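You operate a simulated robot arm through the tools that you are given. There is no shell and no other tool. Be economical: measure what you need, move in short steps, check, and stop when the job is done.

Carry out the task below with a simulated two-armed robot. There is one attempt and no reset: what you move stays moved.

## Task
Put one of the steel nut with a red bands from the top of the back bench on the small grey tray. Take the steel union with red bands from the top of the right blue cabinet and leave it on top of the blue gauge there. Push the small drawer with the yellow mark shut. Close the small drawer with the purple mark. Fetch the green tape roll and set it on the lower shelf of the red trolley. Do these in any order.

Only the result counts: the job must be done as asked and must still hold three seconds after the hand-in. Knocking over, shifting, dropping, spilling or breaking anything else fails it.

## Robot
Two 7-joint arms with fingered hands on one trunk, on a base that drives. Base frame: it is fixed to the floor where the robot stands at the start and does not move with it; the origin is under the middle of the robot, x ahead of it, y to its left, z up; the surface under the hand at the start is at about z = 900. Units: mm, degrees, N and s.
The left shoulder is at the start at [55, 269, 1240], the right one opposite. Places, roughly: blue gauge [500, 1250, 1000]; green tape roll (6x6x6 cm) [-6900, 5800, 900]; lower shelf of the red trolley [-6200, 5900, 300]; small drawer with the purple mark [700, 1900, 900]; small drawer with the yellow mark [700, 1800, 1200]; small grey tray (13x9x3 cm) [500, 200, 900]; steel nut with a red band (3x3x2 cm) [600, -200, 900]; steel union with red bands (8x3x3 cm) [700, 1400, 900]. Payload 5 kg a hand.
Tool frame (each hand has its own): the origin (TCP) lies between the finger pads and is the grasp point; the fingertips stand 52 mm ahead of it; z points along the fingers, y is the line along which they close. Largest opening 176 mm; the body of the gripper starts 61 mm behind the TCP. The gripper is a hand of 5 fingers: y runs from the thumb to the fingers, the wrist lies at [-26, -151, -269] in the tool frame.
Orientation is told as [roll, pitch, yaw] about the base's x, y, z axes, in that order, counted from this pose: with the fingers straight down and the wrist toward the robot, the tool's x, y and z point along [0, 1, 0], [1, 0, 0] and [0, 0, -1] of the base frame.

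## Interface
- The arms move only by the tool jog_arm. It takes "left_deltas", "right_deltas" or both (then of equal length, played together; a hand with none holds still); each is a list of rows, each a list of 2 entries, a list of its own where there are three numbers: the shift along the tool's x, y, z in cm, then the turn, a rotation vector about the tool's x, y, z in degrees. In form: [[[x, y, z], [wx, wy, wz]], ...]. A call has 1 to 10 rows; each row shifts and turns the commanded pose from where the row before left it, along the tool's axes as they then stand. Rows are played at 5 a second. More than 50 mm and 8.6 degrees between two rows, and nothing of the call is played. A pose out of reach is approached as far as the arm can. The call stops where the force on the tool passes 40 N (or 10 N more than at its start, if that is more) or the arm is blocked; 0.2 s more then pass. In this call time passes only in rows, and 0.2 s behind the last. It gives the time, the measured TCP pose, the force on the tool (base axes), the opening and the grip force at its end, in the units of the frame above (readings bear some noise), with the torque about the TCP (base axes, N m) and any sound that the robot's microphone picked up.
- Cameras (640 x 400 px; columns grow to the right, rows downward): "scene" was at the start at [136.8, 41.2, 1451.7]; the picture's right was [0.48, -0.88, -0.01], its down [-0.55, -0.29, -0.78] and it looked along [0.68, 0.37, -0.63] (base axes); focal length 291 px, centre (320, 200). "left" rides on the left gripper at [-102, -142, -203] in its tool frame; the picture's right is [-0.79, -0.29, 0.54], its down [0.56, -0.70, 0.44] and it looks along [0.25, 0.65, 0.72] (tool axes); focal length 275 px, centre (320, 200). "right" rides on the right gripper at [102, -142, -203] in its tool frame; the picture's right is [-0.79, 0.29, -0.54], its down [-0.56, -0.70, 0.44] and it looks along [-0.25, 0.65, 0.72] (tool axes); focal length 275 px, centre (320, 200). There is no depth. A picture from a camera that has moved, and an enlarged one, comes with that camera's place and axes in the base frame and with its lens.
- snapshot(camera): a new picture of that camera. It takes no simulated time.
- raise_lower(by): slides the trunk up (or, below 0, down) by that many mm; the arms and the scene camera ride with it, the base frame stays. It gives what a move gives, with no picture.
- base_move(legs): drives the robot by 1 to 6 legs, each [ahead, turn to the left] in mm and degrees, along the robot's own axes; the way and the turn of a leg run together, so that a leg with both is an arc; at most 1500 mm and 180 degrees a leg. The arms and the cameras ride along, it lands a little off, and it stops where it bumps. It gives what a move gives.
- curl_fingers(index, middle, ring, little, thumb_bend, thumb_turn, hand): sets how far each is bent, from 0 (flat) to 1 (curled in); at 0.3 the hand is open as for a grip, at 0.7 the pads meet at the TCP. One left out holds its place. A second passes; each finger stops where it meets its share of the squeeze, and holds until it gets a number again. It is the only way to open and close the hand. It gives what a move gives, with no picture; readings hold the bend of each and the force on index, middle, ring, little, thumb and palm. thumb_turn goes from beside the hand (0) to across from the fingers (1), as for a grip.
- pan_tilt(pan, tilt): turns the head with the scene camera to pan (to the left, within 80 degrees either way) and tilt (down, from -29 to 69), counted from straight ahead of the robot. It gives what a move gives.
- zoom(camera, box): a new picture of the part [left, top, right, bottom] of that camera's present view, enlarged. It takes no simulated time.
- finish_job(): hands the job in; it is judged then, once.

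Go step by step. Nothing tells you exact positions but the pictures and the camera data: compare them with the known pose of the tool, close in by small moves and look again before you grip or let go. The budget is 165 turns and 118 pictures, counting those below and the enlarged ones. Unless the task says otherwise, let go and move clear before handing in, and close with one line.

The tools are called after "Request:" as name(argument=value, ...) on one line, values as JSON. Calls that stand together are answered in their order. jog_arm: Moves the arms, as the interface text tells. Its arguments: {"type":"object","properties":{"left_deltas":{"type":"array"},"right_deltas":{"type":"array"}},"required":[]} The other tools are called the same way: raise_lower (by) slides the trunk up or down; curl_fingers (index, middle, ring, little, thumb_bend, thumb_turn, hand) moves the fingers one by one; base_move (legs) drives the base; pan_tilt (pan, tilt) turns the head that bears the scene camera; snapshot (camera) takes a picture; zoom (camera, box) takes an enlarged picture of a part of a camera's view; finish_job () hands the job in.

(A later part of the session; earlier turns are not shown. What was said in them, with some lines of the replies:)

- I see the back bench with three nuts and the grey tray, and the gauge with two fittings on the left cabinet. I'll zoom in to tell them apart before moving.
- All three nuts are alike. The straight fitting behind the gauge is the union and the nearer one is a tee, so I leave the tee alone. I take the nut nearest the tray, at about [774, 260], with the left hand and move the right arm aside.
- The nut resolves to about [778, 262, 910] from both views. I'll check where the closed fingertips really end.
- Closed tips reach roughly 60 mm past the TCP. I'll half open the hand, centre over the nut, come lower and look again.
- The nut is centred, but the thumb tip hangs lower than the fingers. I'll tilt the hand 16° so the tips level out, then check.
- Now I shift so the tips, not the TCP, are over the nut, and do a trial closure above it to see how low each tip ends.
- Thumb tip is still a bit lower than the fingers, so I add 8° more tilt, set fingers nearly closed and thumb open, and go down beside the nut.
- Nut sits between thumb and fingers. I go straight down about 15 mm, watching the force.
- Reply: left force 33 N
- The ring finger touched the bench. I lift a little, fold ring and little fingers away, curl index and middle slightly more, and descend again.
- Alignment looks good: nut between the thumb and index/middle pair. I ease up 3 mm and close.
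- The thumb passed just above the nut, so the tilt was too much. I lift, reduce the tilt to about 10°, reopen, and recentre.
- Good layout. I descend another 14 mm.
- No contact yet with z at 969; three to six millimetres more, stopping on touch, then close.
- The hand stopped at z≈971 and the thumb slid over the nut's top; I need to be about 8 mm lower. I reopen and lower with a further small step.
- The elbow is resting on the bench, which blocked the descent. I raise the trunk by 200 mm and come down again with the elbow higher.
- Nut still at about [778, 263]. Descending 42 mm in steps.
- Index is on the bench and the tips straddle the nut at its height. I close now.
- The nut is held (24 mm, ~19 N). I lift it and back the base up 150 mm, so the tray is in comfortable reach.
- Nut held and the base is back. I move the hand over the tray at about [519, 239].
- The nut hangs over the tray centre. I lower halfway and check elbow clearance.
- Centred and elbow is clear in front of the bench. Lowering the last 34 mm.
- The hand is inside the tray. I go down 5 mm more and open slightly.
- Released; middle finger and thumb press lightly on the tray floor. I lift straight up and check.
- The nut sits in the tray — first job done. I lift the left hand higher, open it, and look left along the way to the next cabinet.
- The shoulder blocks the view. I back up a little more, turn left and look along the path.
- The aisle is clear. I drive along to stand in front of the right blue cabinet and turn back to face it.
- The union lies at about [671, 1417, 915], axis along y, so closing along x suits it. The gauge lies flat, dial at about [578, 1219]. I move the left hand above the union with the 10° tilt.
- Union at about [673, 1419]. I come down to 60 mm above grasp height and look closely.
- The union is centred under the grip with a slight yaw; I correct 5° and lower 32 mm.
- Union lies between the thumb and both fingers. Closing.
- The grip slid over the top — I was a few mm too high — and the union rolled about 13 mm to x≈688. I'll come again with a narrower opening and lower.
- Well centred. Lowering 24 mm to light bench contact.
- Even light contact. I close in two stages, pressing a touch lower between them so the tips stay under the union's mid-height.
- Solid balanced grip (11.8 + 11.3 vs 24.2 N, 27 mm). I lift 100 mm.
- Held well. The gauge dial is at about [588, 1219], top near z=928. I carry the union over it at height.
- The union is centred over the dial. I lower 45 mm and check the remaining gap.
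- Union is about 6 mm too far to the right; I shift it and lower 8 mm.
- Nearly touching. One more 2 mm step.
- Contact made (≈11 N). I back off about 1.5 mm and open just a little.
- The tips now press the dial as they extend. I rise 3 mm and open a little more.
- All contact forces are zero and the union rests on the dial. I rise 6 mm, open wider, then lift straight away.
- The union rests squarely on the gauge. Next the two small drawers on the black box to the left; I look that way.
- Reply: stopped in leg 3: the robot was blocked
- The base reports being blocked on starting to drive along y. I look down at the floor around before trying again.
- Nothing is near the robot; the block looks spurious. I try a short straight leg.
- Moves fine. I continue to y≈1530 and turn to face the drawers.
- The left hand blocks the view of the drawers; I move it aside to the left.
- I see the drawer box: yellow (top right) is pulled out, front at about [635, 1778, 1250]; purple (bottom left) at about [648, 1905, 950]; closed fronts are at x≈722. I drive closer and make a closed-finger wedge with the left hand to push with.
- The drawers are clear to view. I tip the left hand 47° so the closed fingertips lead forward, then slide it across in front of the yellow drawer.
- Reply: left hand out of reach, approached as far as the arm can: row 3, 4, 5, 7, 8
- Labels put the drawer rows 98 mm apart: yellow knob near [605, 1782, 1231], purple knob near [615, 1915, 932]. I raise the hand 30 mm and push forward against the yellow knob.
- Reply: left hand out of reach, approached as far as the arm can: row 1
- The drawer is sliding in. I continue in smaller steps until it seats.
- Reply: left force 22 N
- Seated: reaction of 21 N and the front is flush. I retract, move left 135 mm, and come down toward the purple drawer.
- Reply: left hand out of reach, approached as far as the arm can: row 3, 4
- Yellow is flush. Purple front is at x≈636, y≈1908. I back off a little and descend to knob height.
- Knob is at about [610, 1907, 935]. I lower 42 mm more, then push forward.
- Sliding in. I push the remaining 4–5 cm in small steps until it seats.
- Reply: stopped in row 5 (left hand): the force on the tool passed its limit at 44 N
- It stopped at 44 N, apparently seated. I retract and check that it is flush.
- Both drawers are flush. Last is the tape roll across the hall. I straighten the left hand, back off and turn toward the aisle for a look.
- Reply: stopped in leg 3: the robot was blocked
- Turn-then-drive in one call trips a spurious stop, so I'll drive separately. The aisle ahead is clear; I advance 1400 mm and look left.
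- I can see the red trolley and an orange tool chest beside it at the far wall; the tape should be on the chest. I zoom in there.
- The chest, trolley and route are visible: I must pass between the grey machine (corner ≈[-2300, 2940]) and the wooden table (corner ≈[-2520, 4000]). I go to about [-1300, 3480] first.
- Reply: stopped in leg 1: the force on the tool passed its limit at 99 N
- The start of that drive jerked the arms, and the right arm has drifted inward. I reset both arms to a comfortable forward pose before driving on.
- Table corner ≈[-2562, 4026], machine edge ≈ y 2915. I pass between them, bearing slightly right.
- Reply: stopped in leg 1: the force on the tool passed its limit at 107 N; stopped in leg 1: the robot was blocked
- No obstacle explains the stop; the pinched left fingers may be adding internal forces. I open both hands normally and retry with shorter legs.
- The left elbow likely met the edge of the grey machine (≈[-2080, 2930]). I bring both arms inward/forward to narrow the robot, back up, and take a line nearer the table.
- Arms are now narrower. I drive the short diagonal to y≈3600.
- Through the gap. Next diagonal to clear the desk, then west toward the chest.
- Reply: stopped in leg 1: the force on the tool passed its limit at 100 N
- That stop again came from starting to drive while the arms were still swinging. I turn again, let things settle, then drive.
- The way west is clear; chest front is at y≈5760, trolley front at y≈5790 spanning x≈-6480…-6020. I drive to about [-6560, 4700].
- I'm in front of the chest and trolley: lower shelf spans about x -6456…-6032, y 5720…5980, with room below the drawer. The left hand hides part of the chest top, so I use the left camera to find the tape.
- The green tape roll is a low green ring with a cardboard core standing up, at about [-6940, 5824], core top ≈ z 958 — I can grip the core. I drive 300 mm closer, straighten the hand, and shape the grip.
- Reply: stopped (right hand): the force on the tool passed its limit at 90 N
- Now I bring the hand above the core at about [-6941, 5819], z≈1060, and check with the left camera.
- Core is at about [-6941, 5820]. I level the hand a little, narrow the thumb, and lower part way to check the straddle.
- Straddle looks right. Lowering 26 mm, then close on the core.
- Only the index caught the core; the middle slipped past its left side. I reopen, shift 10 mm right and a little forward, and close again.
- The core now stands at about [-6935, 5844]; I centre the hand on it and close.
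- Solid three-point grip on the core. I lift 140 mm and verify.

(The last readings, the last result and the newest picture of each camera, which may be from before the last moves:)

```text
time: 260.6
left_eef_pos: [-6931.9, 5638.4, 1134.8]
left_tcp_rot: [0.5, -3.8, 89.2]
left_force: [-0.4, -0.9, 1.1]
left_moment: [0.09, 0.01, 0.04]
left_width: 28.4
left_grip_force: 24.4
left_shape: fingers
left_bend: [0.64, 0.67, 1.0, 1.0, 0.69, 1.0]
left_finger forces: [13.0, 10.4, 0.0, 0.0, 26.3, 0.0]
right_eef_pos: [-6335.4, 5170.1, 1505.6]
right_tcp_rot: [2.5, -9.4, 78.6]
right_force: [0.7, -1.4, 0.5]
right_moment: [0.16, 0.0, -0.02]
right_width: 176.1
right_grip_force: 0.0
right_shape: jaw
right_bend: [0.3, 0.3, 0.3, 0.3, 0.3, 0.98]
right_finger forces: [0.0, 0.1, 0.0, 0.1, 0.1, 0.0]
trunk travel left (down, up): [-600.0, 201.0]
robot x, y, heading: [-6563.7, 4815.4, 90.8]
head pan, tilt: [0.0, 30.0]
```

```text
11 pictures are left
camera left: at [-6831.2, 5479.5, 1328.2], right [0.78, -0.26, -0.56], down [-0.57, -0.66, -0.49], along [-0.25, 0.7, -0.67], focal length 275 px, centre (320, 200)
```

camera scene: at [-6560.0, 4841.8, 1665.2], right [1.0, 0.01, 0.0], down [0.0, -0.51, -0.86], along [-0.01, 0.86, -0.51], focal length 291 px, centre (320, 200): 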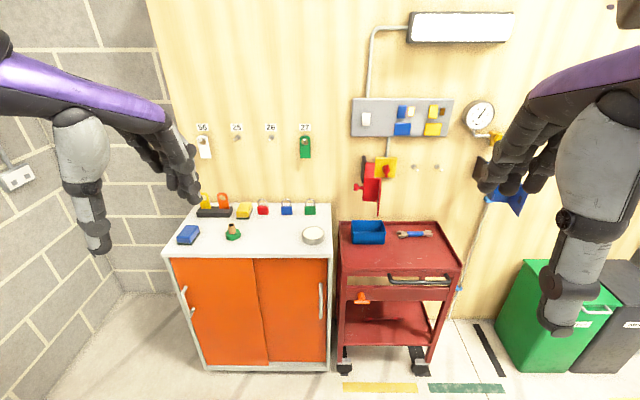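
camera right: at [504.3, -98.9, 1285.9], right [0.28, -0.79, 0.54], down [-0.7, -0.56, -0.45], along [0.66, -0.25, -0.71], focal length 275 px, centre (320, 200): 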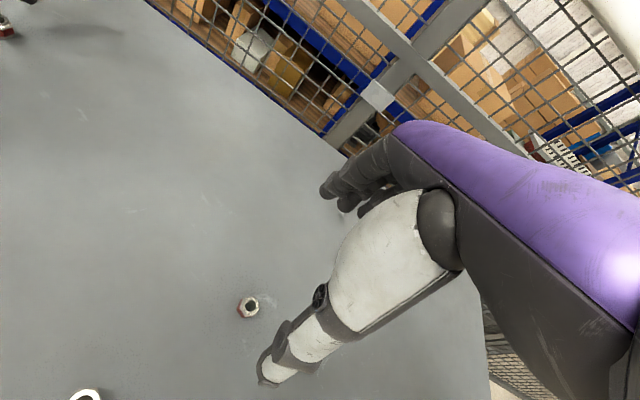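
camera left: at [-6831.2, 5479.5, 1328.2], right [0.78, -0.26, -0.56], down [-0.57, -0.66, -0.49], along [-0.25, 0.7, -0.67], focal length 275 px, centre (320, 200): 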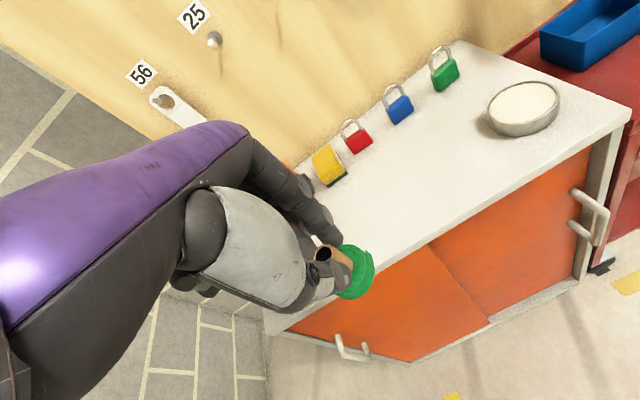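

The tape is held. I retract the hand toward the robot, then turn right to face the trolley.

Request:
jog_arm(left_deltas=[[[0, -4, 0.2], [0, 0, 0]], [[0, -4, 0.2], [0, 0, 0]], [[0, -4, 0.2], [0, 0, 0]], [[0, -4, 0.2], [0, 0, 0]], [[0, -4, 0.2], [0, 0, 0]], [[0, 0, 0], [0, 0, 0]]])

Request:
base_move(legs=[[0, -36]])

Request:
raise_lower(by=-590)

Request:
pan_tilt(pan=25, tilt=35)

Request:
snapshot(camera="scene")

```text
time: 260.8
left_eef_pos: [-6935.3, 5599.9, 1158.5]
left_tcp_rot: [0.5, -5.5, 89.5]
left_force: [-2.4, -4.9, 1.2]
left_moment: [0.56, -0.19, 0.04]
left_width: 28.2
left_grip_force: 25.2
left_shape: fingers
left_bend: [0.63, 0.67, 1.0, 1.0, 0.69, 1.0]
left_finger forces: [13.0, 10.4, 0.1, 0.1, 26.2, 0.1]
right_eef_pos: [-6338.8, 5124.7, 1521.8]
right_tcp_rot: [3.5, -9.6, 77.1]
right_force: [14.3, 26.8, -3.8]
right_moment: [-5.1, 2.2, -2.03]
right_width: 175.9
right_grip_force: 0.1
right_shape: jaw
right_bend: [0.3, 0.3, 0.3, 0.3, 0.3, 0.98]
right_finger forces: [0.0, 0.0, 0.0, 0.0, 0.0, 0.0]
trunk travel left (down, up): [-600.0, 201.0]
robot x, y, heading: [-6560.0, 4812.4, 90.5]
head pan, tilt: [0.0, 30.0]
stopped in row 1 (right hand): the force on the tool passed its limit at 95 N (the readings are from after the stop); the commanded pose is now the measured one
```

```text
time: 263.8
left_eef_pos: [-6395.1, 5669.7, 1153.3]
left_tcp_rot: [0.6, -5.1, 53.5]
left_force: [-1.2, -0.4, 0.0]
left_moment: [0.0, -0.09, -0.02]
left_width: 28.4
left_grip_force: 24.6
left_shape: fingers
left_bend: [0.63, 0.67, 1.0, 1.0, 0.69, 1.0]
left_finger forces: [13.1, 11.0, 0.0, 0.0, 25.8, 0.1]
right_eef_pos: [-6192.1, 4942.8, 1524.7]
right_tcp_rot: [2.2, -7.9, 41.4]
right_force: [-0.8, 0.2, 0.9]
right_moment: [-0.05, -0.13, -0.12]
right_width: 176.1
right_grip_force: 0.1
right_shape: jaw
right_bend: [0.3, 0.3, 0.3, 0.3, 0.3, 0.98]
right_finger forces: [0.0, 0.0, 0.0, 0.1, 0.0, 0.0]
trunk travel left (down, up): [-600.0, 201.0]
robot x, y, heading: [-6571.9, 4813.4, 54.3]
head pan, tilt: [0.0, 30.0]
```

```text
refused: -590 is not a number from -400 to 400
```

```text
time: 264.7
left_eef_pos: [-6405.6, 5659.8, 1163.7]
left_tcp_rot: [0.5, -5.8, 53.6]
left_force: [-0.7, 0.9, -1.9]
left_moment: [-0.1, -0.13, -0.05]
left_width: 28.0
left_grip_force: 25.7
left_shape: fingers
left_bend: [0.63, 0.67, 1.0, 1.0, 0.69, 1.0]
left_finger forces: [13.4, 10.9, 0.0, 0.1, 26.1, 0.0]
right_eef_pos: [-6200.0, 4926.5, 1527.0]
right_tcp_rot: [1.9, -8.4, 40.2]
right_force: [151.5, 91.5, -15.4]
right_moment: [-17.33, 26.85, -11.44]
right_width: 176.2
right_grip_force: 0.0
right_shape: jaw
right_bend: [0.3, 0.3, 0.3, 0.3, 0.3, 0.97]
right_finger forces: [0.0, 0.0, 0.0, 0.0, 0.1, 0.0]
trunk travel left (down, up): [-600.0, 201.0]
robot x, y, heading: [-6571.3, 4816.6, 54.2]
head pan, tilt: [25.0, 35.0]
```

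```text
10 pictures are left
camera scene: at [-6488.8, 4915.0, 1672.1], right [0.76, -0.65, 0.0], down [-0.29, -0.34, -0.89], along [0.58, 0.68, -0.45], focal length 291 px, centre (320, 200)
```

scene: 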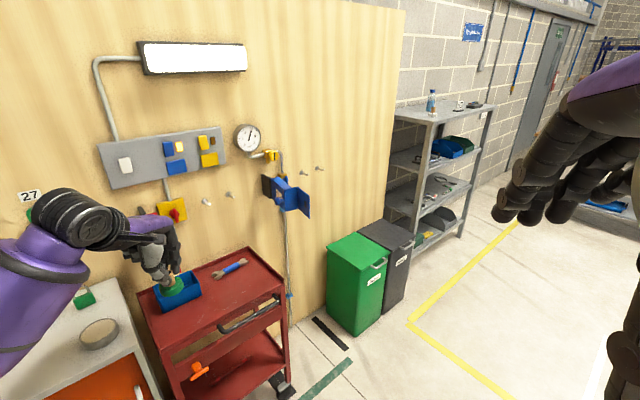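

The right arm has folded back into the robot itself — that explains the force stops. I extend it forward and down into free space.

Request:
jog_arm(right_deltas=[[[0, 2.5, 1.0], [0, 0, 0]], [[-1, 4, 1.5], [0, 0, 0]], [[-1, 4, 1.5], [0, 0, 0]], [[-1, 4, 1.5], [1, 0, 0]], [[-1, 4, 1.5], [1, 0, 0]], [[0, 4, 1.5], [2, 0, 0]], [[0, 3, 1.5], [2, 0, 0]], [[0, 0, 0], [0, 0, 0]]])

```text
time: 266.5
left_eef_pos: [-6404.5, 5658.7, 1163.9]
left_tcp_rot: [0.6, -5.8, 53.5]
left_force: [-1.4, -1.1, 0.5]
left_moment: [0.07, -0.14, -0.05]
left_width: 28.0
left_grip_force: 25.6
left_shape: fingers
left_bend: [0.63, 0.67, 1.0, 1.0, 0.69, 1.0]
left_finger forces: [13.3, 11.0, 0.0, 0.0, 26.1, 0.0]
right_eef_pos: [-5980.8, 5077.9, 1467.0]
right_tcp_rot: [2.1, -2.9, 41.6]
right_force: [-2.6, -0.4, 1.2]
right_moment: [0.04, -0.2, -0.1]
right_width: 176.0
right_grip_force: 0.0
right_shape: jaw
right_bend: [0.3, 0.3, 0.3, 0.3, 0.3, 0.97]
right_finger forces: [0.0, 0.0, 0.0, 0.0, 0.0, 0.0]
right hand out of reach, approached as far as the arm can: row 1
trunk travel left (down, up): [-600.0, 201.0]
robot x, y, heading: [-6571.3, 4812.4, 54.3]
head pan, tilt: [25.0, 35.0]
```

Right arm is free. Now I pull the left hand back from above the trolley and lower the trunk in two steps.

Request:
jog_arm(left_deltas=[[[-2.4, -3.2, 0], [0, 0, 0]], [[-2.4, -3.2, 0], [0, 0, 0]], [[-2.4, -3.2, 0], [0, 0, 0]], [[-2.4, -3.2, 0], [0, 0, 0]], [[0, 0, 0], [0, 0, 0]]])

Request:
raise_lower(by=-400)

Request:
raise_lower(by=-190)

Request:
snapshot(camera="scene")

```text
time: 267.7
left_eef_pos: [-6401.7, 5501.5, 1148.7]
left_tcp_rot: [0.5, -5.6, 53.5]
left_force: [0.9, 0.6, -1.2]
left_moment: [-0.15, -0.04, -0.04]
left_width: 28.1
left_grip_force: 25.1
left_shape: fingers
left_bend: [0.63, 0.67, 1.0, 1.0, 0.69, 1.0]
left_finger forces: [13.4, 11.2, 0.0, 0.1, 26.0, 0.1]
right_eef_pos: [-5977.9, 5078.9, 1464.1]
right_tcp_rot: [2.1, -2.5, 41.5]
right_force: [0.1, 0.9, -0.8]
right_moment: [-0.15, 0.07, -0.03]
right_width: 176.1
right_grip_force: 0.0
right_shape: jaw
right_bend: [0.3, 0.3, 0.3, 0.3, 0.3, 0.97]
right_finger forces: [0.1, 0.0, 0.1, 0.0, 0.1, 0.0]
trunk travel left (down, up): [-600.0, 201.0]
robot x, y, heading: [-6569.3, 4810.9, 54.5]
head pan, tilt: [25.0, 35.0]
```

```text
time: 271.5
left_eef_pos: [-6402.7, 5499.9, 749.7]
left_tcp_rot: [0.5, -5.7, 53.5]
left_force: [-0.3, -0.4, -0.4]
left_moment: [0.0, -0.02, 0.02]
left_width: 27.9
left_grip_force: 24.9
left_shape: fingers
left_bend: [0.63, 0.67, 1.0, 1.0, 0.69, 1.0]
left_finger forces: [13.5, 11.2, 0.0, 0.0, 26.0, 0.0]
right_eef_pos: [-5980.9, 5076.0, 1067.0]
right_tcp_rot: [2.2, -2.6, 41.6]
right_force: [-0.7, -0.8, 1.0]
right_moment: [0.02, -0.04, -0.02]
right_width: 176.0
right_grip_force: 0.0
right_shape: jaw
right_bend: [0.3, 0.3, 0.3, 0.3, 0.3, 0.97]
right_finger forces: [0.1, 0.0, 0.0, 0.0, 0.0, 0.0]
trunk travel left (down, up): [-200.0, 601.0]
robot x, y, heading: [-6572.2, 4812.0, 54.6]
head pan, tilt: [25.0, 35.0]
```

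```text
time: 273.6
left_eef_pos: [-6405.8, 5494.3, 518.7]
left_tcp_rot: [0.4, -1.2, 53.5]
left_force: [-0.6, -0.7, 0.5]
left_moment: [0.03, -0.01, 0.01]
left_width: 28.1
left_grip_force: 25.0
left_shape: fingers
left_bend: [0.63, 0.67, 1.0, 1.0, 0.69, 1.0]
left_finger forces: [13.5, 11.3, 0.1, 0.0, 26.0, 0.1]
right_eef_pos: [-5980.2, 5075.3, 876.4]
right_tcp_rot: [2.1, -2.7, 41.7]
right_force: [-0.1, 0.1, 0.8]
right_moment: [0.06, -0.05, -0.03]
right_width: 176.2
right_grip_force: 0.2
right_shape: jaw
right_bend: [0.3, 0.3, 0.3, 0.3, 0.3, 0.97]
right_finger forces: [0.0, 0.0, 0.0, 0.1, 0.0, 0.1]
trunk travel left (down, up): [-10.0, 791.0]
robot x, y, heading: [-6570.8, 4816.2, 54.6]
head pan, tilt: [25.0, 35.0]
```

```text
9 pictures are left
camera scene: at [-6430.6, 5069.9, 1044.5], right [0.98, -0.18, -0.01], down [-0.11, -0.57, -0.81], along [0.15, 0.8, -0.58], focal length 291 px, centre (320, 200)
```

scene: 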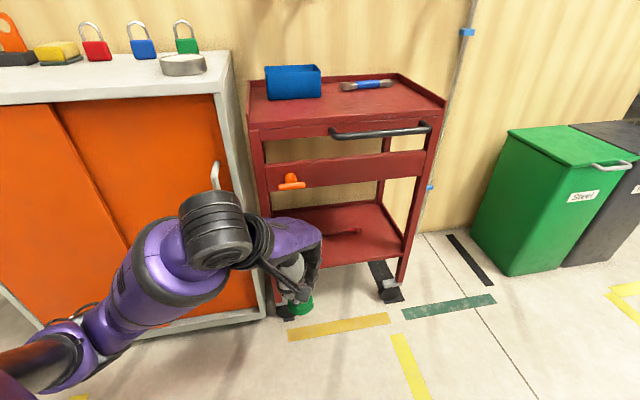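

The trunk is down; lower shelf spans x -6467…-6009, y 5728…6032 with about 300 mm of clear height. I tilt the hand slightly, lower it, and start moving in toward [-6300, 5790].

Request:
jog_arm(left_deltas=[[[0, 0, 0], [-5.4, 0, 0]], [[0, 0, 0], [-5.4, 0, 0]], [[0, -0.82, 3.85], [0, 0, 0]], [[0, -0.82, 3.85], [0, 0, 0]], [[1.14, 3.68, 0.78], [0, 0, 0]], [[1.14, 3.68, 0.78], [0, 0, 0]], [[1.14, 3.68, 0.78], [0, 0, 0]], [[1.14, 3.68, 0.78], [0, 0, 0]], [[0, 0, 0], [0, 0, 0]]])

Request:
snapshot(camera="scene")

Request:
snapshot(camera="left")

```text
time: 275.6
left_eef_pos: [-6327.2, 5670.1, 429.8]
left_tcp_rot: [0.5, -11.8, 53.4]
left_force: [-1.3, -0.2, -0.7]
left_moment: [-0.02, 0.0, -0.04]
left_width: 27.9
left_grip_force: 24.4
left_shape: fingers
left_bend: [0.63, 0.67, 1.0, 1.0, 0.69, 1.0]
left_finger forces: [13.6, 11.6, 0.0, 0.0, 25.7, 0.0]
left hand out of reach, approached as far as the arm can: row 1, 2
right_eef_pos: [-5979.6, 5075.5, 874.9]
right_tcp_rot: [2.2, -2.6, 41.6]
right_force: [-0.1, 0.9, -0.1]
right_moment: [-0.04, 0.04, 0.0]
right_width: 175.9
right_grip_force: 0.0
right_shape: jaw
right_bend: [0.3, 0.3, 0.3, 0.3, 0.3, 0.97]
right_finger forces: [0.0, 0.0, 0.0, 0.1, 0.1, 0.0]
trunk travel left (down, up): [-10.0, 791.0]
robot x, y, heading: [-6567.2, 4811.3, 54.6]
head pan, tilt: [25.0, 35.0]
```

```text
8 pictures are left
camera scene: at [-6430.1, 5070.5, 1043.8], right [0.98, -0.18, -0.01], down [-0.11, -0.57, -0.81], along [0.15, 0.8, -0.58], focal length 291 px, centre (320, 200)
```

scene: 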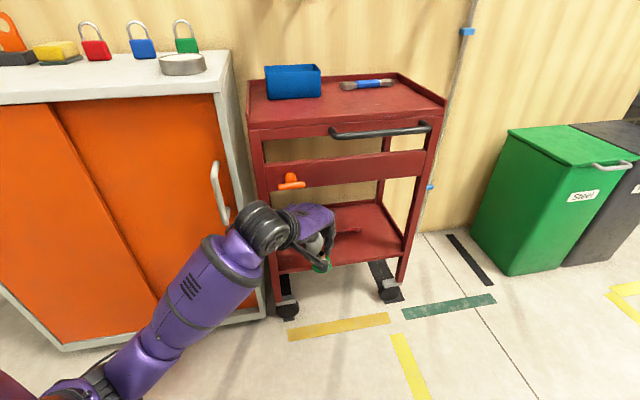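

```text
7 pictures are left
camera left: at [-6351.8, 5461.3, 599.2], right [0.53, -0.6, -0.59], down [-0.81, -0.14, -0.57], along [0.26, 0.78, -0.56], focal length 275 px, centre (320, 200)
```

left: 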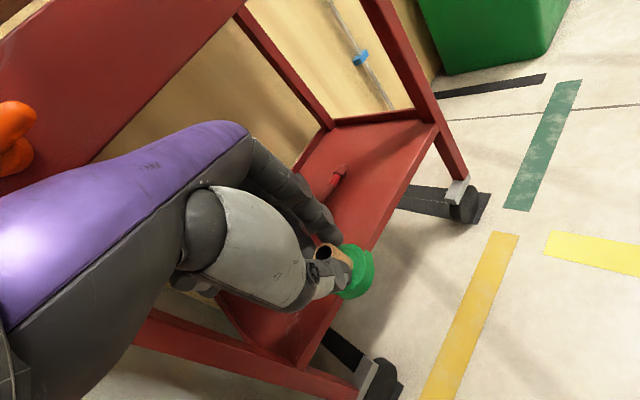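

The way in is clear and the shelf front edge is at y≈5712. I move the last 10 cm to put the roll over the shelf.

Request:
jog_arm(left_deltas=[[[1.3, 3.2, 0.68], [0, 0, 0]], [[1.3, 3.2, 0.68], [0, 0, 0]], [[1.3, 3.2, 0.68], [0, 0, 0]], [[0, 0, 0], [0, 0, 0]]])

Request:
snapshot(camera="left")

```text
time: 276.4
left_eef_pos: [-6301.7, 5747.6, 430.0]
left_tcp_rot: [0.3, -11.5, 52.7]
left_force: [-9.0, -24.2, -25.1]
left_moment: [6.08, -4.18, 1.8]
left_width: 27.8
left_grip_force: 25.6
left_shape: fingers
left_bend: [0.63, 0.67, 1.0, 1.0, 0.7, 1.0]
left_finger forces: [13.6, 12.1, 0.1, 0.0, 25.7, 0.1]
right_eef_pos: [-5987.7, 5065.4, 884.2]
right_tcp_rot: [2.4, -3.6, 41.6]
right_force: [-1.7, -1.5, 2.9]
right_moment: [0.08, -0.26, -0.05]
right_width: 176.0
right_grip_force: 0.1
right_shape: jaw
right_bend: [0.3, 0.3, 0.3, 0.3, 0.3, 0.98]
right_finger forces: [0.1, 0.0, 0.0, 0.1, 0.1, 0.1]
trunk travel left (down, up): [-10.0, 791.0]
robot x, y, heading: [-6571.8, 4812.6, 54.3]
head pan, tilt: [25.0, 35.0]
stopped in row 4 (left hand): the force on the tool passed its limit at 216 N (the readings are from after the stop); the commanded pose is now the measured one
```

```text
6 pictures are left
camera left: at [-6328.9, 5540.6, 601.6], right [0.52, -0.62, -0.59], down [-0.81, -0.14, -0.57], along [0.27, 0.78, -0.57], focal length 275 px, centre (320, 200)
```

left: 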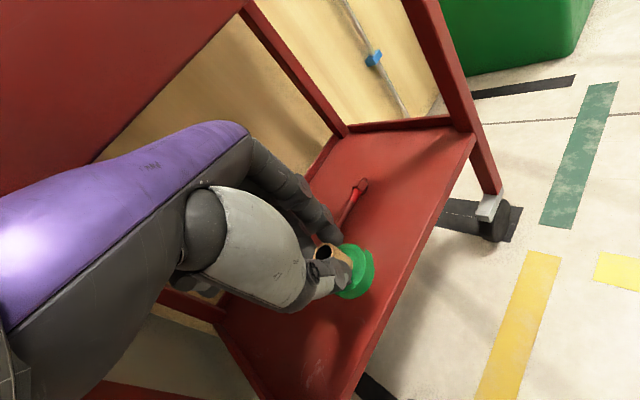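

The back of the hand touches the trolley's mid bar, so I ease back 5 mm and lower; the roll is already over the shelf.

Request:
jog_arm(left_deltas=[[[0, -0.7, 0.87], [0, 0, 0]], [[0, -0.2, 0.97], [0, 0, 0]], [[0, 0, 0], [0, 0, 0]]])

Request:
zoom(camera="scene", box=[230, 120, 430, 300])

```text
time: 277.2
left_eef_pos: [-6303.5, 5746.4, 414.6]
left_tcp_rot: [0.4, -11.9, 52.7]
left_force: [0.0, 0.9, -1.1]
left_moment: [0.0, -0.03, -0.02]
left_width: 27.9
left_grip_force: 25.8
left_shape: fingers
left_bend: [0.63, 0.67, 1.0, 1.0, 0.7, 1.0]
left_finger forces: [13.5, 12.1, 0.1, 0.1, 25.8, 0.0]
right_eef_pos: [-5985.8, 5066.4, 883.6]
right_tcp_rot: [2.4, -3.4, 41.6]
right_force: [-0.3, 0.5, 0.1]
right_moment: [-0.02, 0.01, -0.01]
right_width: 175.6
right_grip_force: 0.0
right_shape: jaw
right_bend: [0.3, 0.3, 0.3, 0.3, 0.3, 0.98]
right_finger forces: [0.0, 0.0, 0.1, 0.0, 0.0, 0.1]
trunk travel left (down, up): [-10.0, 791.0]
robot x, y, heading: [-6568.6, 4811.8, 54.2]
head pan, tilt: [25.0, 35.0]
```

```text
2.22 times, centred on (330, 210) of scene
camera zoom: at [-6430.5, 5070.1, 1044.0], right [0.98, -0.18, -0.01], down [-0.11, -0.57, -0.81], along [0.15, 0.8, -0.58], focal length 647 px, centre (298, 178)
```

zoom: 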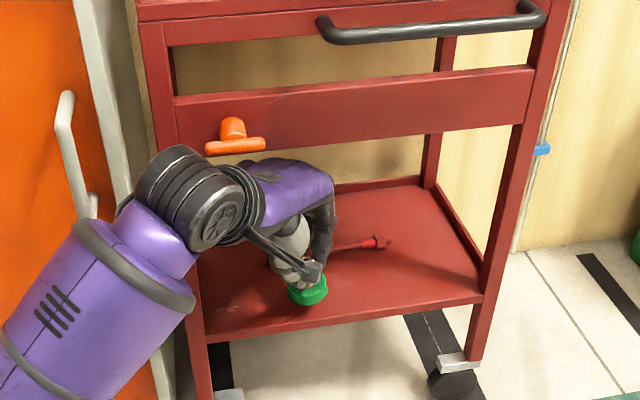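

Clear of the bar again and the roll is over the shelf. I lower gently until it touches.

Request:
jog_arm(left_deltas=[[[0, -0.12, 0.59], [0, 0, 0]], [[0, -0.06, 0.3], [0, 0, 0]], [[0, 0, 0], [0, 0, 0]]])

```text
time: 278.0
left_eef_pos: [-6304.1, 5746.0, 405.4]
left_tcp_rot: [0.5, -11.8, 52.7]
left_force: [-0.9, 0.7, 0.4]
left_moment: [0.0, 0.0, 0.03]
left_width: 27.9
left_grip_force: 25.6
left_shape: fingers
left_bend: [0.63, 0.67, 1.0, 1.0, 0.7, 1.0]
left_finger forces: [13.5, 12.1, 0.1, 0.0, 25.7, 0.1]
right_eef_pos: [-5986.7, 5066.7, 881.9]
right_tcp_rot: [2.4, -3.4, 41.5]
right_force: [-0.1, 0.4, 0.6]
right_moment: [0.0, -0.03, -0.02]
right_width: 175.9
right_grip_force: 0.2
right_shape: jaw
right_bend: [0.3, 0.3, 0.3, 0.3, 0.3, 0.98]
right_finger forces: [0.0, 0.0, 0.0, 0.0, 0.0, 0.1]
trunk travel left (down, up): [-10.0, 791.0]
robot x, y, heading: [-6567.6, 4813.6, 54.2]
head pan, tilt: [25.0, 35.0]
```

Request:
jog_arm(left_deltas=[[[0.3, 0.7, 0.5], [0, 0, 0]], [[0, -0.06, 0.3], [0, 0, 0]], [[0, 0, 0], [0, 0, 0]]])

Request:
zoom(camera="left", box=[250, 190, 450, 330])

```text
time: 278.8
left_eef_pos: [-6302.0, 5755.2, 398.7]
left_tcp_rot: [0.3, -11.8, 52.7]
left_force: [0.5, -0.4, 0.1]
left_moment: [-0.01, -0.04, -0.01]
left_width: 27.8
left_grip_force: 25.7
left_shape: fingers
left_bend: [0.63, 0.67, 1.0, 1.0, 0.7, 1.0]
left_finger forces: [13.6, 12.1, 0.0, 0.0, 25.8, 0.0]
right_eef_pos: [-5986.6, 5066.0, 882.6]
right_tcp_rot: [2.4, -3.3, 41.6]
right_force: [-0.2, 0.1, -0.8]
right_moment: [0.01, 0.0, -0.01]
right_width: 176.3
right_grip_force: 0.0
right_shape: jaw
right_bend: [0.3, 0.3, 0.3, 0.3, 0.3, 0.98]
right_finger forces: [0.0, 0.0, 0.1, 0.1, 0.1, 0.0]
trunk travel left (down, up): [-10.0, 791.0]
robot x, y, heading: [-6574.7, 4814.9, 54.7]
head pan, tilt: [25.0, 35.0]
```

```text
2.86 times, centred on (350, 260) of left
camera zoom: at [-6328.9, 5547.1, 568.5], right [0.52, -0.61, -0.59], down [-0.81, -0.14, -0.57], along [0.27, 0.78, -0.57], focal length 786 px, centre (234, 29)
```

zoom: 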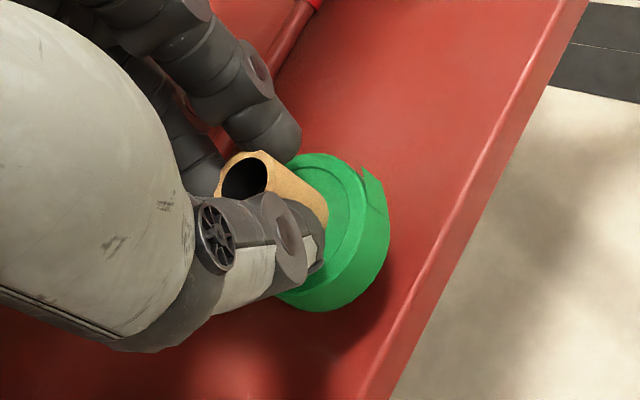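

The roll is well inside the shelf edge. I keep lowering until it touches.

Request:
jog_arm(left_deltas=[[[0, -0.06, 0.3], [0, 0, 0]], [[0, -0.06, 0.3], [0, 0, 0]], [[0, 0, 0], [0, 0, 0]]])

```text
time: 279.6
left_eef_pos: [-6301.2, 5754.9, 393.1]
left_tcp_rot: [0.3, -11.8, 52.8]
left_force: [0.2, -0.3, 0.6]
left_moment: [-0.03, -0.01, 0.01]
left_width: 27.9
left_grip_force: 25.6
left_shape: fingers
left_bend: [0.63, 0.67, 1.0, 1.0, 0.7, 1.0]
left_finger forces: [13.6, 12.0, 0.1, 0.0, 25.7, 0.0]
right_eef_pos: [-5987.2, 5066.4, 882.0]
right_tcp_rot: [2.4, -3.4, 41.6]
right_force: [-0.3, -1.0, -1.1]
right_moment: [-0.01, -0.03, 0.02]
right_width: 176.3
right_grip_force: 0.2
right_shape: jaw
right_bend: [0.3, 0.3, 0.3, 0.3, 0.3, 0.98]
right_finger forces: [0.1, 0.1, 0.0, 0.0, 0.0, 0.0]
trunk travel left (down, up): [-10.0, 791.0]
robot x, y, heading: [-6574.1, 4815.3, 54.4]
head pan, tilt: [25.0, 35.0]
```

Request:
jog_arm(left_deltas=[[[0, -0.08, 0.4], [0, 0, 0]], [[0, -0.06, 0.3], [0, 0, 0]], [[0, 0, 0], [0, 0, 0]]])

```text
time: 280.4
left_eef_pos: [-6302.0, 5754.9, 384.9]
left_tcp_rot: [0.4, -11.8, 52.6]
left_force: [0.3, 0.4, 0.1]
left_moment: [0.01, 0.0, 0.05]
left_width: 27.7
left_grip_force: 25.7
left_shape: fingers
left_bend: [0.63, 0.67, 1.0, 1.0, 0.7, 1.0]
left_finger forces: [13.6, 12.1, 0.0, 0.0, 25.7, 0.1]
right_eef_pos: [-5986.3, 5066.7, 882.6]
right_tcp_rot: [2.4, -3.3, 41.6]
right_force: [-0.4, -0.2, -0.5]
right_moment: [0.04, 0.0, 0.03]
right_width: 175.9
right_grip_force: 0.1
right_shape: jaw
right_bend: [0.3, 0.3, 0.3, 0.3, 0.3, 0.98]
right_finger forces: [0.0, 0.0, 0.0, 0.0, 0.0, 0.1]
trunk travel left (down, up): [-10.0, 791.0]
robot x, y, heading: [-6568.6, 4811.8, 54.3]
head pan, tilt: [25.0, 35.0]
```

Still no contact; the shelf is a bit lower than 300. Continuing in small steps.

Request:
jog_arm(left_deltas=[[[0, -0.08, 0.4], [0, 0, 0]], [[0, -0.08, 0.4], [0, 0, 0]], [[0, -0.06, 0.3], [0, 0, 0]], [[0, 0, 0], [0, 0, 0]]])

Request:
zoom(camera="left", box=[250, 190, 450, 330])

```text
time: 281.4
left_eef_pos: [-6301.3, 5755.2, 374.0]
left_tcp_rot: [0.4, -11.9, 52.7]
left_force: [0.5, -0.1, -0.6]
left_moment: [-0.04, -0.01, 0.0]
left_width: 27.9
left_grip_force: 25.9
left_shape: fingers
left_bend: [0.63, 0.67, 1.0, 1.0, 0.7, 1.0]
left_finger forces: [13.6, 12.1, 0.0, 0.1, 25.8, 0.0]
right_eef_pos: [-5987.1, 5066.4, 882.7]
right_tcp_rot: [2.5, -3.4, 41.6]
right_force: [-0.8, 0.2, -0.4]
right_moment: [0.02, 0.02, 0.04]
right_width: 176.0
right_grip_force: 0.0
right_shape: jaw
right_bend: [0.3, 0.3, 0.3, 0.3, 0.3, 0.98]
right_finger forces: [0.1, 0.0, 0.1, 0.1, 0.1, 0.0]
trunk travel left (down, up): [-10.0, 791.0]
robot x, y, heading: [-6568.7, 4815.6, 54.7]
head pan, tilt: [25.0, 35.0]
```

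```text
2.86 times, centred on (350, 260) of left
camera zoom: at [-6329.2, 5547.4, 543.3], right [0.52, -0.61, -0.59], down [-0.81, -0.14, -0.57], along [0.27, 0.78, -0.57], focal length 786 px, centre (234, 29)
```

zoom: 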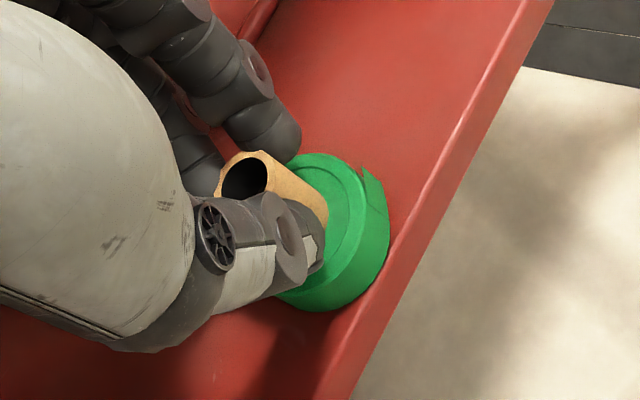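

I move 10 mm further inward and keep lowering.

Request:
jog_arm(left_deltas=[[[0.5, 0.9, 0.2], [0, 0, 0]], [[0, -0.08, 0.4], [0, 0, 0]], [[0, -0.08, 0.4], [0, 0, 0]], [[0, -0.06, 0.3], [0, 0, 0]], [[0, 0, 0], [0, 0, 0]]])

```text
time: 282.6
left_eef_pos: [-6300.0, 5766.8, 367.9]
left_tcp_rot: [0.4, -12.4, 52.6]
left_force: [-0.6, 3.1, 33.6]
left_moment: [0.46, -0.15, -0.04]
left_width: 27.5
left_grip_force: 33.3
left_shape: fingers
left_bend: [0.62, 0.66, 1.0, 1.0, 0.72, 1.0]
left_finger forces: [16.9, 17.0, 0.0, 0.0, 32.2, 0.0]
right_eef_pos: [-5987.6, 5064.5, 885.1]
right_tcp_rot: [2.4, -3.5, 41.6]
right_force: [0.3, 0.7, -0.4]
right_moment: [0.01, -0.02, 0.01]
right_width: 175.9
right_grip_force: 0.0
right_shape: jaw
right_bend: [0.3, 0.3, 0.3, 0.3, 0.3, 0.98]
right_finger forces: [0.0, 0.0, 0.0, 0.0, 0.0, 0.0]
trunk travel left (down, up): [-10.0, 791.0]
robot x, y, heading: [-6573.3, 4812.7, 54.5]
head pan, tilt: [25.0, 35.0]
```

Contact (34 N). I ease up 4 mm and open the fingers.

Request:
jog_arm(left_deltas=[[[0, 0.08, -0.4], [0, 0, 0]], [[0, 0, 0], [0, 0, 0]]])

Request:
curl_fingers(hand="left", index=0.58, middle=0.58, thumb_bend=0.58)

Request:
zoom(camera="left", box=[250, 190, 450, 330])

```text
time: 283.2
left_eef_pos: [-6299.8, 5765.7, 368.6]
left_tcp_rot: [0.5, -11.9, 52.8]
left_force: [3.8, 8.6, 25.5]
left_moment: [0.67, -0.33, -0.01]
left_width: 27.5
left_grip_force: 31.2
left_shape: fingers
left_bend: [0.61, 0.65, 1.0, 1.0, 0.72, 1.0]
left_finger forces: [17.7, 17.8, 0.1, 0.1, 26.7, 0.1]
right_eef_pos: [-5987.9, 5064.7, 883.3]
right_tcp_rot: [2.4, -3.3, 41.7]
right_force: [-0.5, -0.8, -0.6]
right_moment: [0.01, 0.0, -0.04]
right_width: 176.0
right_grip_force: 0.0
right_shape: jaw
right_bend: [0.3, 0.3, 0.3, 0.3, 0.3, 0.98]
right_finger forces: [0.0, 0.1, 0.0, 0.1, 0.0, 0.0]
trunk travel left (down, up): [-10.0, 791.0]
robot x, y, heading: [-6568.9, 4816.6, 54.3]
head pan, tilt: [25.0, 35.0]
```

```text
time: 284.2
left_eef_pos: [-6299.7, 5764.2, 366.3]
left_tcp_rot: [0.3, -11.8, 52.7]
left_force: [0.2, -0.2, -0.5]
left_moment: [0.0, -0.04, 0.01]
left_width: 68.5
left_grip_force: 0.1
left_shape: fingers
left_bend: [0.57, 0.57, 1.0, 1.0, 0.57, 1.0]
left_finger forces: [0.0, 0.0, 0.1, 0.1, 0.1, 0.1]
right_eef_pos: [-5987.2, 5065.0, 883.9]
right_tcp_rot: [2.4, -3.4, 41.7]
right_force: [-0.3, 0.3, 0.3]
right_moment: [0.0, 0.02, 0.0]
right_width: 175.8
right_grip_force: 0.0
right_shape: jaw
right_bend: [0.3, 0.3, 0.3, 0.3, 0.3, 0.98]
right_finger forces: [0.0, 0.0, 0.0, 0.0, 0.0, 0.0]
trunk travel left (down, up): [-10.0, 791.0]
robot x, y, heading: [-6572.7, 4813.4, 54.4]
head pan, tilt: [25.0, 35.0]
```

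```text
2.86 times, centred on (350, 260) of left
camera zoom: at [-6327.8, 5557.4, 536.2], right [0.52, -0.61, -0.59], down [-0.81, -0.14, -0.57], along [0.27, 0.78, -0.57], focal length 786 px, centre (234, 29)
```

zoom: 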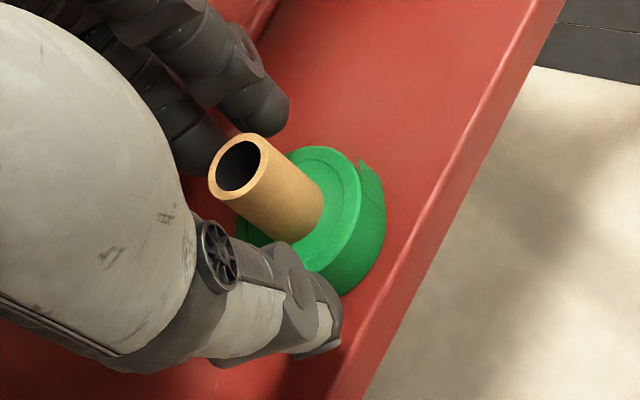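

The tape stands upright on the shelf and the hand is free. I open wider, slide the hand sideways past the core, then back out.

Request:
curl_fingers(hand="left", index=0.52, middle=0.52, thumb_bend=0.52)

Request:
jog_arm(left_deltas=[[[0, 0.1, -0.7], [0, 0, 0]], [[2.0, 0.1, -0.5], [0, 0, 0]], [[2.0, 0, -0.3], [0, 0, 0]], [[2.2, 0, 0], [0, 0, 0]], [[0, 0, 0], [0, 0, 0]]])

Request:
zoom(camera="left", box=[250, 150, 500, 330])

```text
time: 285.2
left_eef_pos: [-6299.5, 5765.9, 365.9]
left_tcp_rot: [0.3, -11.9, 52.7]
left_force: [-0.1, -0.2, 0.1]
left_moment: [-0.02, -0.01, 0.01]
left_width: 90.4
left_grip_force: 0.0
left_shape: fingers
left_bend: [0.52, 0.52, 1.0, 1.0, 0.52, 1.0]
left_finger forces: [0.0, 0.0, 0.0, 0.1, 0.1, 0.0]
right_eef_pos: [-5986.6, 5065.8, 881.8]
right_tcp_rot: [2.4, -3.5, 41.6]
right_force: [0.3, 0.0, 0.1]
right_moment: [-0.04, -0.01, 0.05]
right_width: 175.7
right_grip_force: 0.0
right_shape: jaw
right_bend: [0.3, 0.3, 0.3, 0.3, 0.3, 0.98]
right_finger forces: [0.0, 0.0, 0.0, 0.0, 0.0, 0.1]
trunk travel left (down, up): [-10.0, 791.0]
robot x, y, heading: [-6570.6, 4810.9, 54.6]
head pan, tilt: [25.0, 35.0]
```

```text
time: 286.1
left_eef_pos: [-6326.8, 5773.7, 392.3]
left_tcp_rot: [-0.1, -12.4, 51.9]
left_force: [33.1, -11.6, -15.7]
left_moment: [2.32, 3.02, 2.68]
left_width: 90.5
left_grip_force: 17.8
left_shape: fingers
left_bend: [0.52, 0.52, 1.0, 1.0, 0.52, 1.0]
left_finger forces: [0.0, 0.0, 0.1, 0.0, 0.1, 35.3]
right_eef_pos: [-5994.7, 5054.4, 891.7]
right_tcp_rot: [2.5, -4.4, 41.7]
right_force: [-2.7, -0.7, 4.2]
right_moment: [0.05, -0.29, -0.1]
right_width: 175.8
right_grip_force: 0.0
right_shape: jaw
right_bend: [0.3, 0.3, 0.3, 0.3, 0.3, 0.98]
right_finger forces: [0.1, 0.1, 0.0, 0.0, 0.0, 0.0]
trunk travel left (down, up): [-10.0, 791.0]
robot x, y, heading: [-6573.3, 4815.9, 54.2]
head pan, tilt: [25.0, 35.0]
stopped in row 4 (left hand): the force on the tool passed its limit at 66 N (the readings are from after the stop); the commanded pose is now the measured one
```

```text
2.22 times, centred on (375, 240) of left
camera zoom: at [-6360.0, 5566.6, 561.4], right [0.52, -0.62, -0.59], down [-0.8, -0.12, -0.58], along [0.29, 0.78, -0.56], focal length 612 px, centre (198, 111)
```

zoom: 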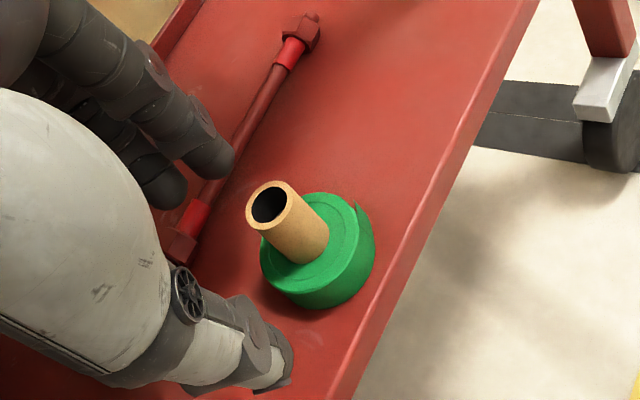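

The tape stands free; the hand's left side touched the trolley post. I relieve that, back a little, raise, and then withdraw with the fingers above the core.

Request:
jog_arm(left_deltas=[[[-0.5, -0.5, -0.1], [0, 0, 0]], [[0, -1.0, -0.2], [0, 0, 0]], [[0, 0.25, -1.2], [0, 0, 0]], [[0, 0, 0], [0, 0, 0]]])

Request:
zoom(camera="left", box=[250, 150, 500, 330])

```text
time: 287.1
left_eef_pos: [-6335.0, 5763.4, 406.1]
left_tcp_rot: [0.0, -12.5, 52.1]
left_force: [14.5, -0.2, -8.3]
left_moment: [0.24, 1.08, 0.38]
left_width: 90.2
left_grip_force: 7.6
left_shape: fingers
left_bend: [0.52, 0.52, 1.0, 1.0, 0.52, 1.0]
left_finger forces: [0.0, 0.0, 0.1, 0.0, 0.1, 15.3]
right_eef_pos: [-5993.2, 5056.2, 888.9]
right_tcp_rot: [2.5, -4.0, 41.5]
right_force: [0.3, -0.5, -0.1]
right_moment: [0.04, 0.05, -0.02]
right_width: 176.1
right_grip_force: 0.1
right_shape: jaw
right_bend: [0.3, 0.3, 0.3, 0.3, 0.3, 0.98]
right_finger forces: [0.0, 0.0, 0.0, 0.0, 0.0, 0.0]
trunk travel left (down, up): [-10.0, 791.0]
robot x, y, heading: [-6571.2, 4814.2, 54.6]
head pan, tilt: [25.0, 35.0]
```

```text
2.22 times, centred on (375, 240) of left
camera zoom: at [-6367.1, 5554.7, 574.1], right [0.52, -0.61, -0.59], down [-0.8, -0.12, -0.58], along [0.29, 0.78, -0.56], focal length 612 px, centre (198, 111)
```

zoom: 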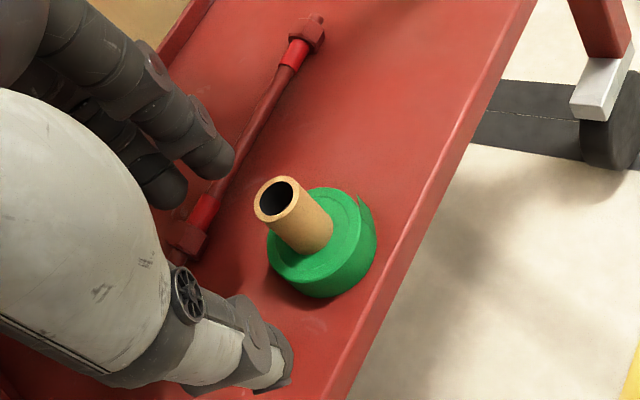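

Palm still presses the left post, so I withdraw straight along −y (with the fingertips above the core), after a small shift right.

Request:
jog_arm(left_deltas=[[[-0.63, 0.48, 0.1], [0, 0, 0]], [[-0.6, -0.67, -0.65], [0, 0, 0]], [[-1.2, -1.5, -0.34], [0, 0, 0]], [[0, 0, 0], [0, 0, 0]]])

```text
time: 288.1
left_eef_pos: [-6326.7, 5733.3, 412.3]
left_tcp_rot: [0.1, -12.5, 52.1]
left_force: [0.3, 0.2, 0.5]
left_moment: [0.01, 0.01, -0.04]
left_width: 90.2
left_grip_force: 0.0
left_shape: fingers
left_bend: [0.52, 0.52, 1.0, 1.0, 0.52, 1.0]
left_finger forces: [0.0, 0.0, 0.0, 0.1, 0.0, 0.0]
right_eef_pos: [-5992.4, 5056.9, 889.5]
right_tcp_rot: [2.5, -4.2, 41.6]
right_force: [0.2, -0.7, 1.0]
right_moment: [0.02, 0.04, 0.01]
right_width: 175.9
right_grip_force: 0.0
right_shape: jaw
right_bend: [0.3, 0.3, 0.3, 0.3, 0.3, 0.98]
right_finger forces: [0.1, 0.0, 0.0, 0.0, 0.0, 0.1]
trunk travel left (down, up): [-10.0, 791.0]
robot x, y, heading: [-6570.2, 4812.3, 54.5]
head pan, tilt: [25.0, 35.0]
```

Free of all contact. I continue out.

Request:
jog_arm(left_deltas=[[[-1.2, -1.4, -0.9], [0, 0, 0]], [[-2.46, -3.09, -0.68], [0, 0, 0]], [[-2.46, -3.09, -0.68], [0, 0, 0]], [[-2.46, -3.09, -0.68], [0, 0, 0]], [[-2.46, -3.09, -0.68], [0, 0, 0]], [[0, 0, 0], [0, 0, 0]]])

Request:
snapshot(camera="scene")

```text
time: 289.4
left_eef_pos: [-6327.5, 5554.0, 417.2]
left_tcp_rot: [0.1, -12.6, 52.1]
left_force: [-0.4, 0.9, 0.7]
left_moment: [0.05, 0.01, 0.03]
left_width: 90.6
left_grip_force: 0.1
left_shape: fingers
left_bend: [0.52, 0.52, 1.0, 1.0, 0.52, 1.0]
left_finger forces: [0.1, 0.1, 0.1, 0.0, 0.1, 0.0]
right_eef_pos: [-5993.8, 5056.4, 888.6]
right_tcp_rot: [2.6, -4.1, 41.5]
right_force: [1.0, -1.0, 0.0]
right_moment: [0.05, 0.04, -0.01]
right_width: 175.9
right_grip_force: 0.1
right_shape: jaw
right_bend: [0.3, 0.3, 0.3, 0.3, 0.3, 0.98]
right_finger forces: [0.1, 0.0, 0.0, 0.1, 0.0, 0.0]
trunk travel left (down, up): [-10.0, 791.0]
robot x, y, heading: [-6568.1, 4814.6, 54.1]
head pan, tilt: [25.0, 35.0]
```

```text
refused: no pictures are left
```

The hand is clear of the trolley, with no contact force as it came out. I have no pictures left; in the last one the tape stood upright on the lower shelf. The other four jobs were checked in earlier pictures, so I hand in.

Request:
finish_job()

```text
The job is handed in.
```

All five jobs are done and handed in. The tape is on the trolley's lower shelf, but I had no picture left to confirm it after pulling the hand out, and while placing it the hand hit the trolley (spikes of 216 N and 66 N), so the trolley may have moved slightly.
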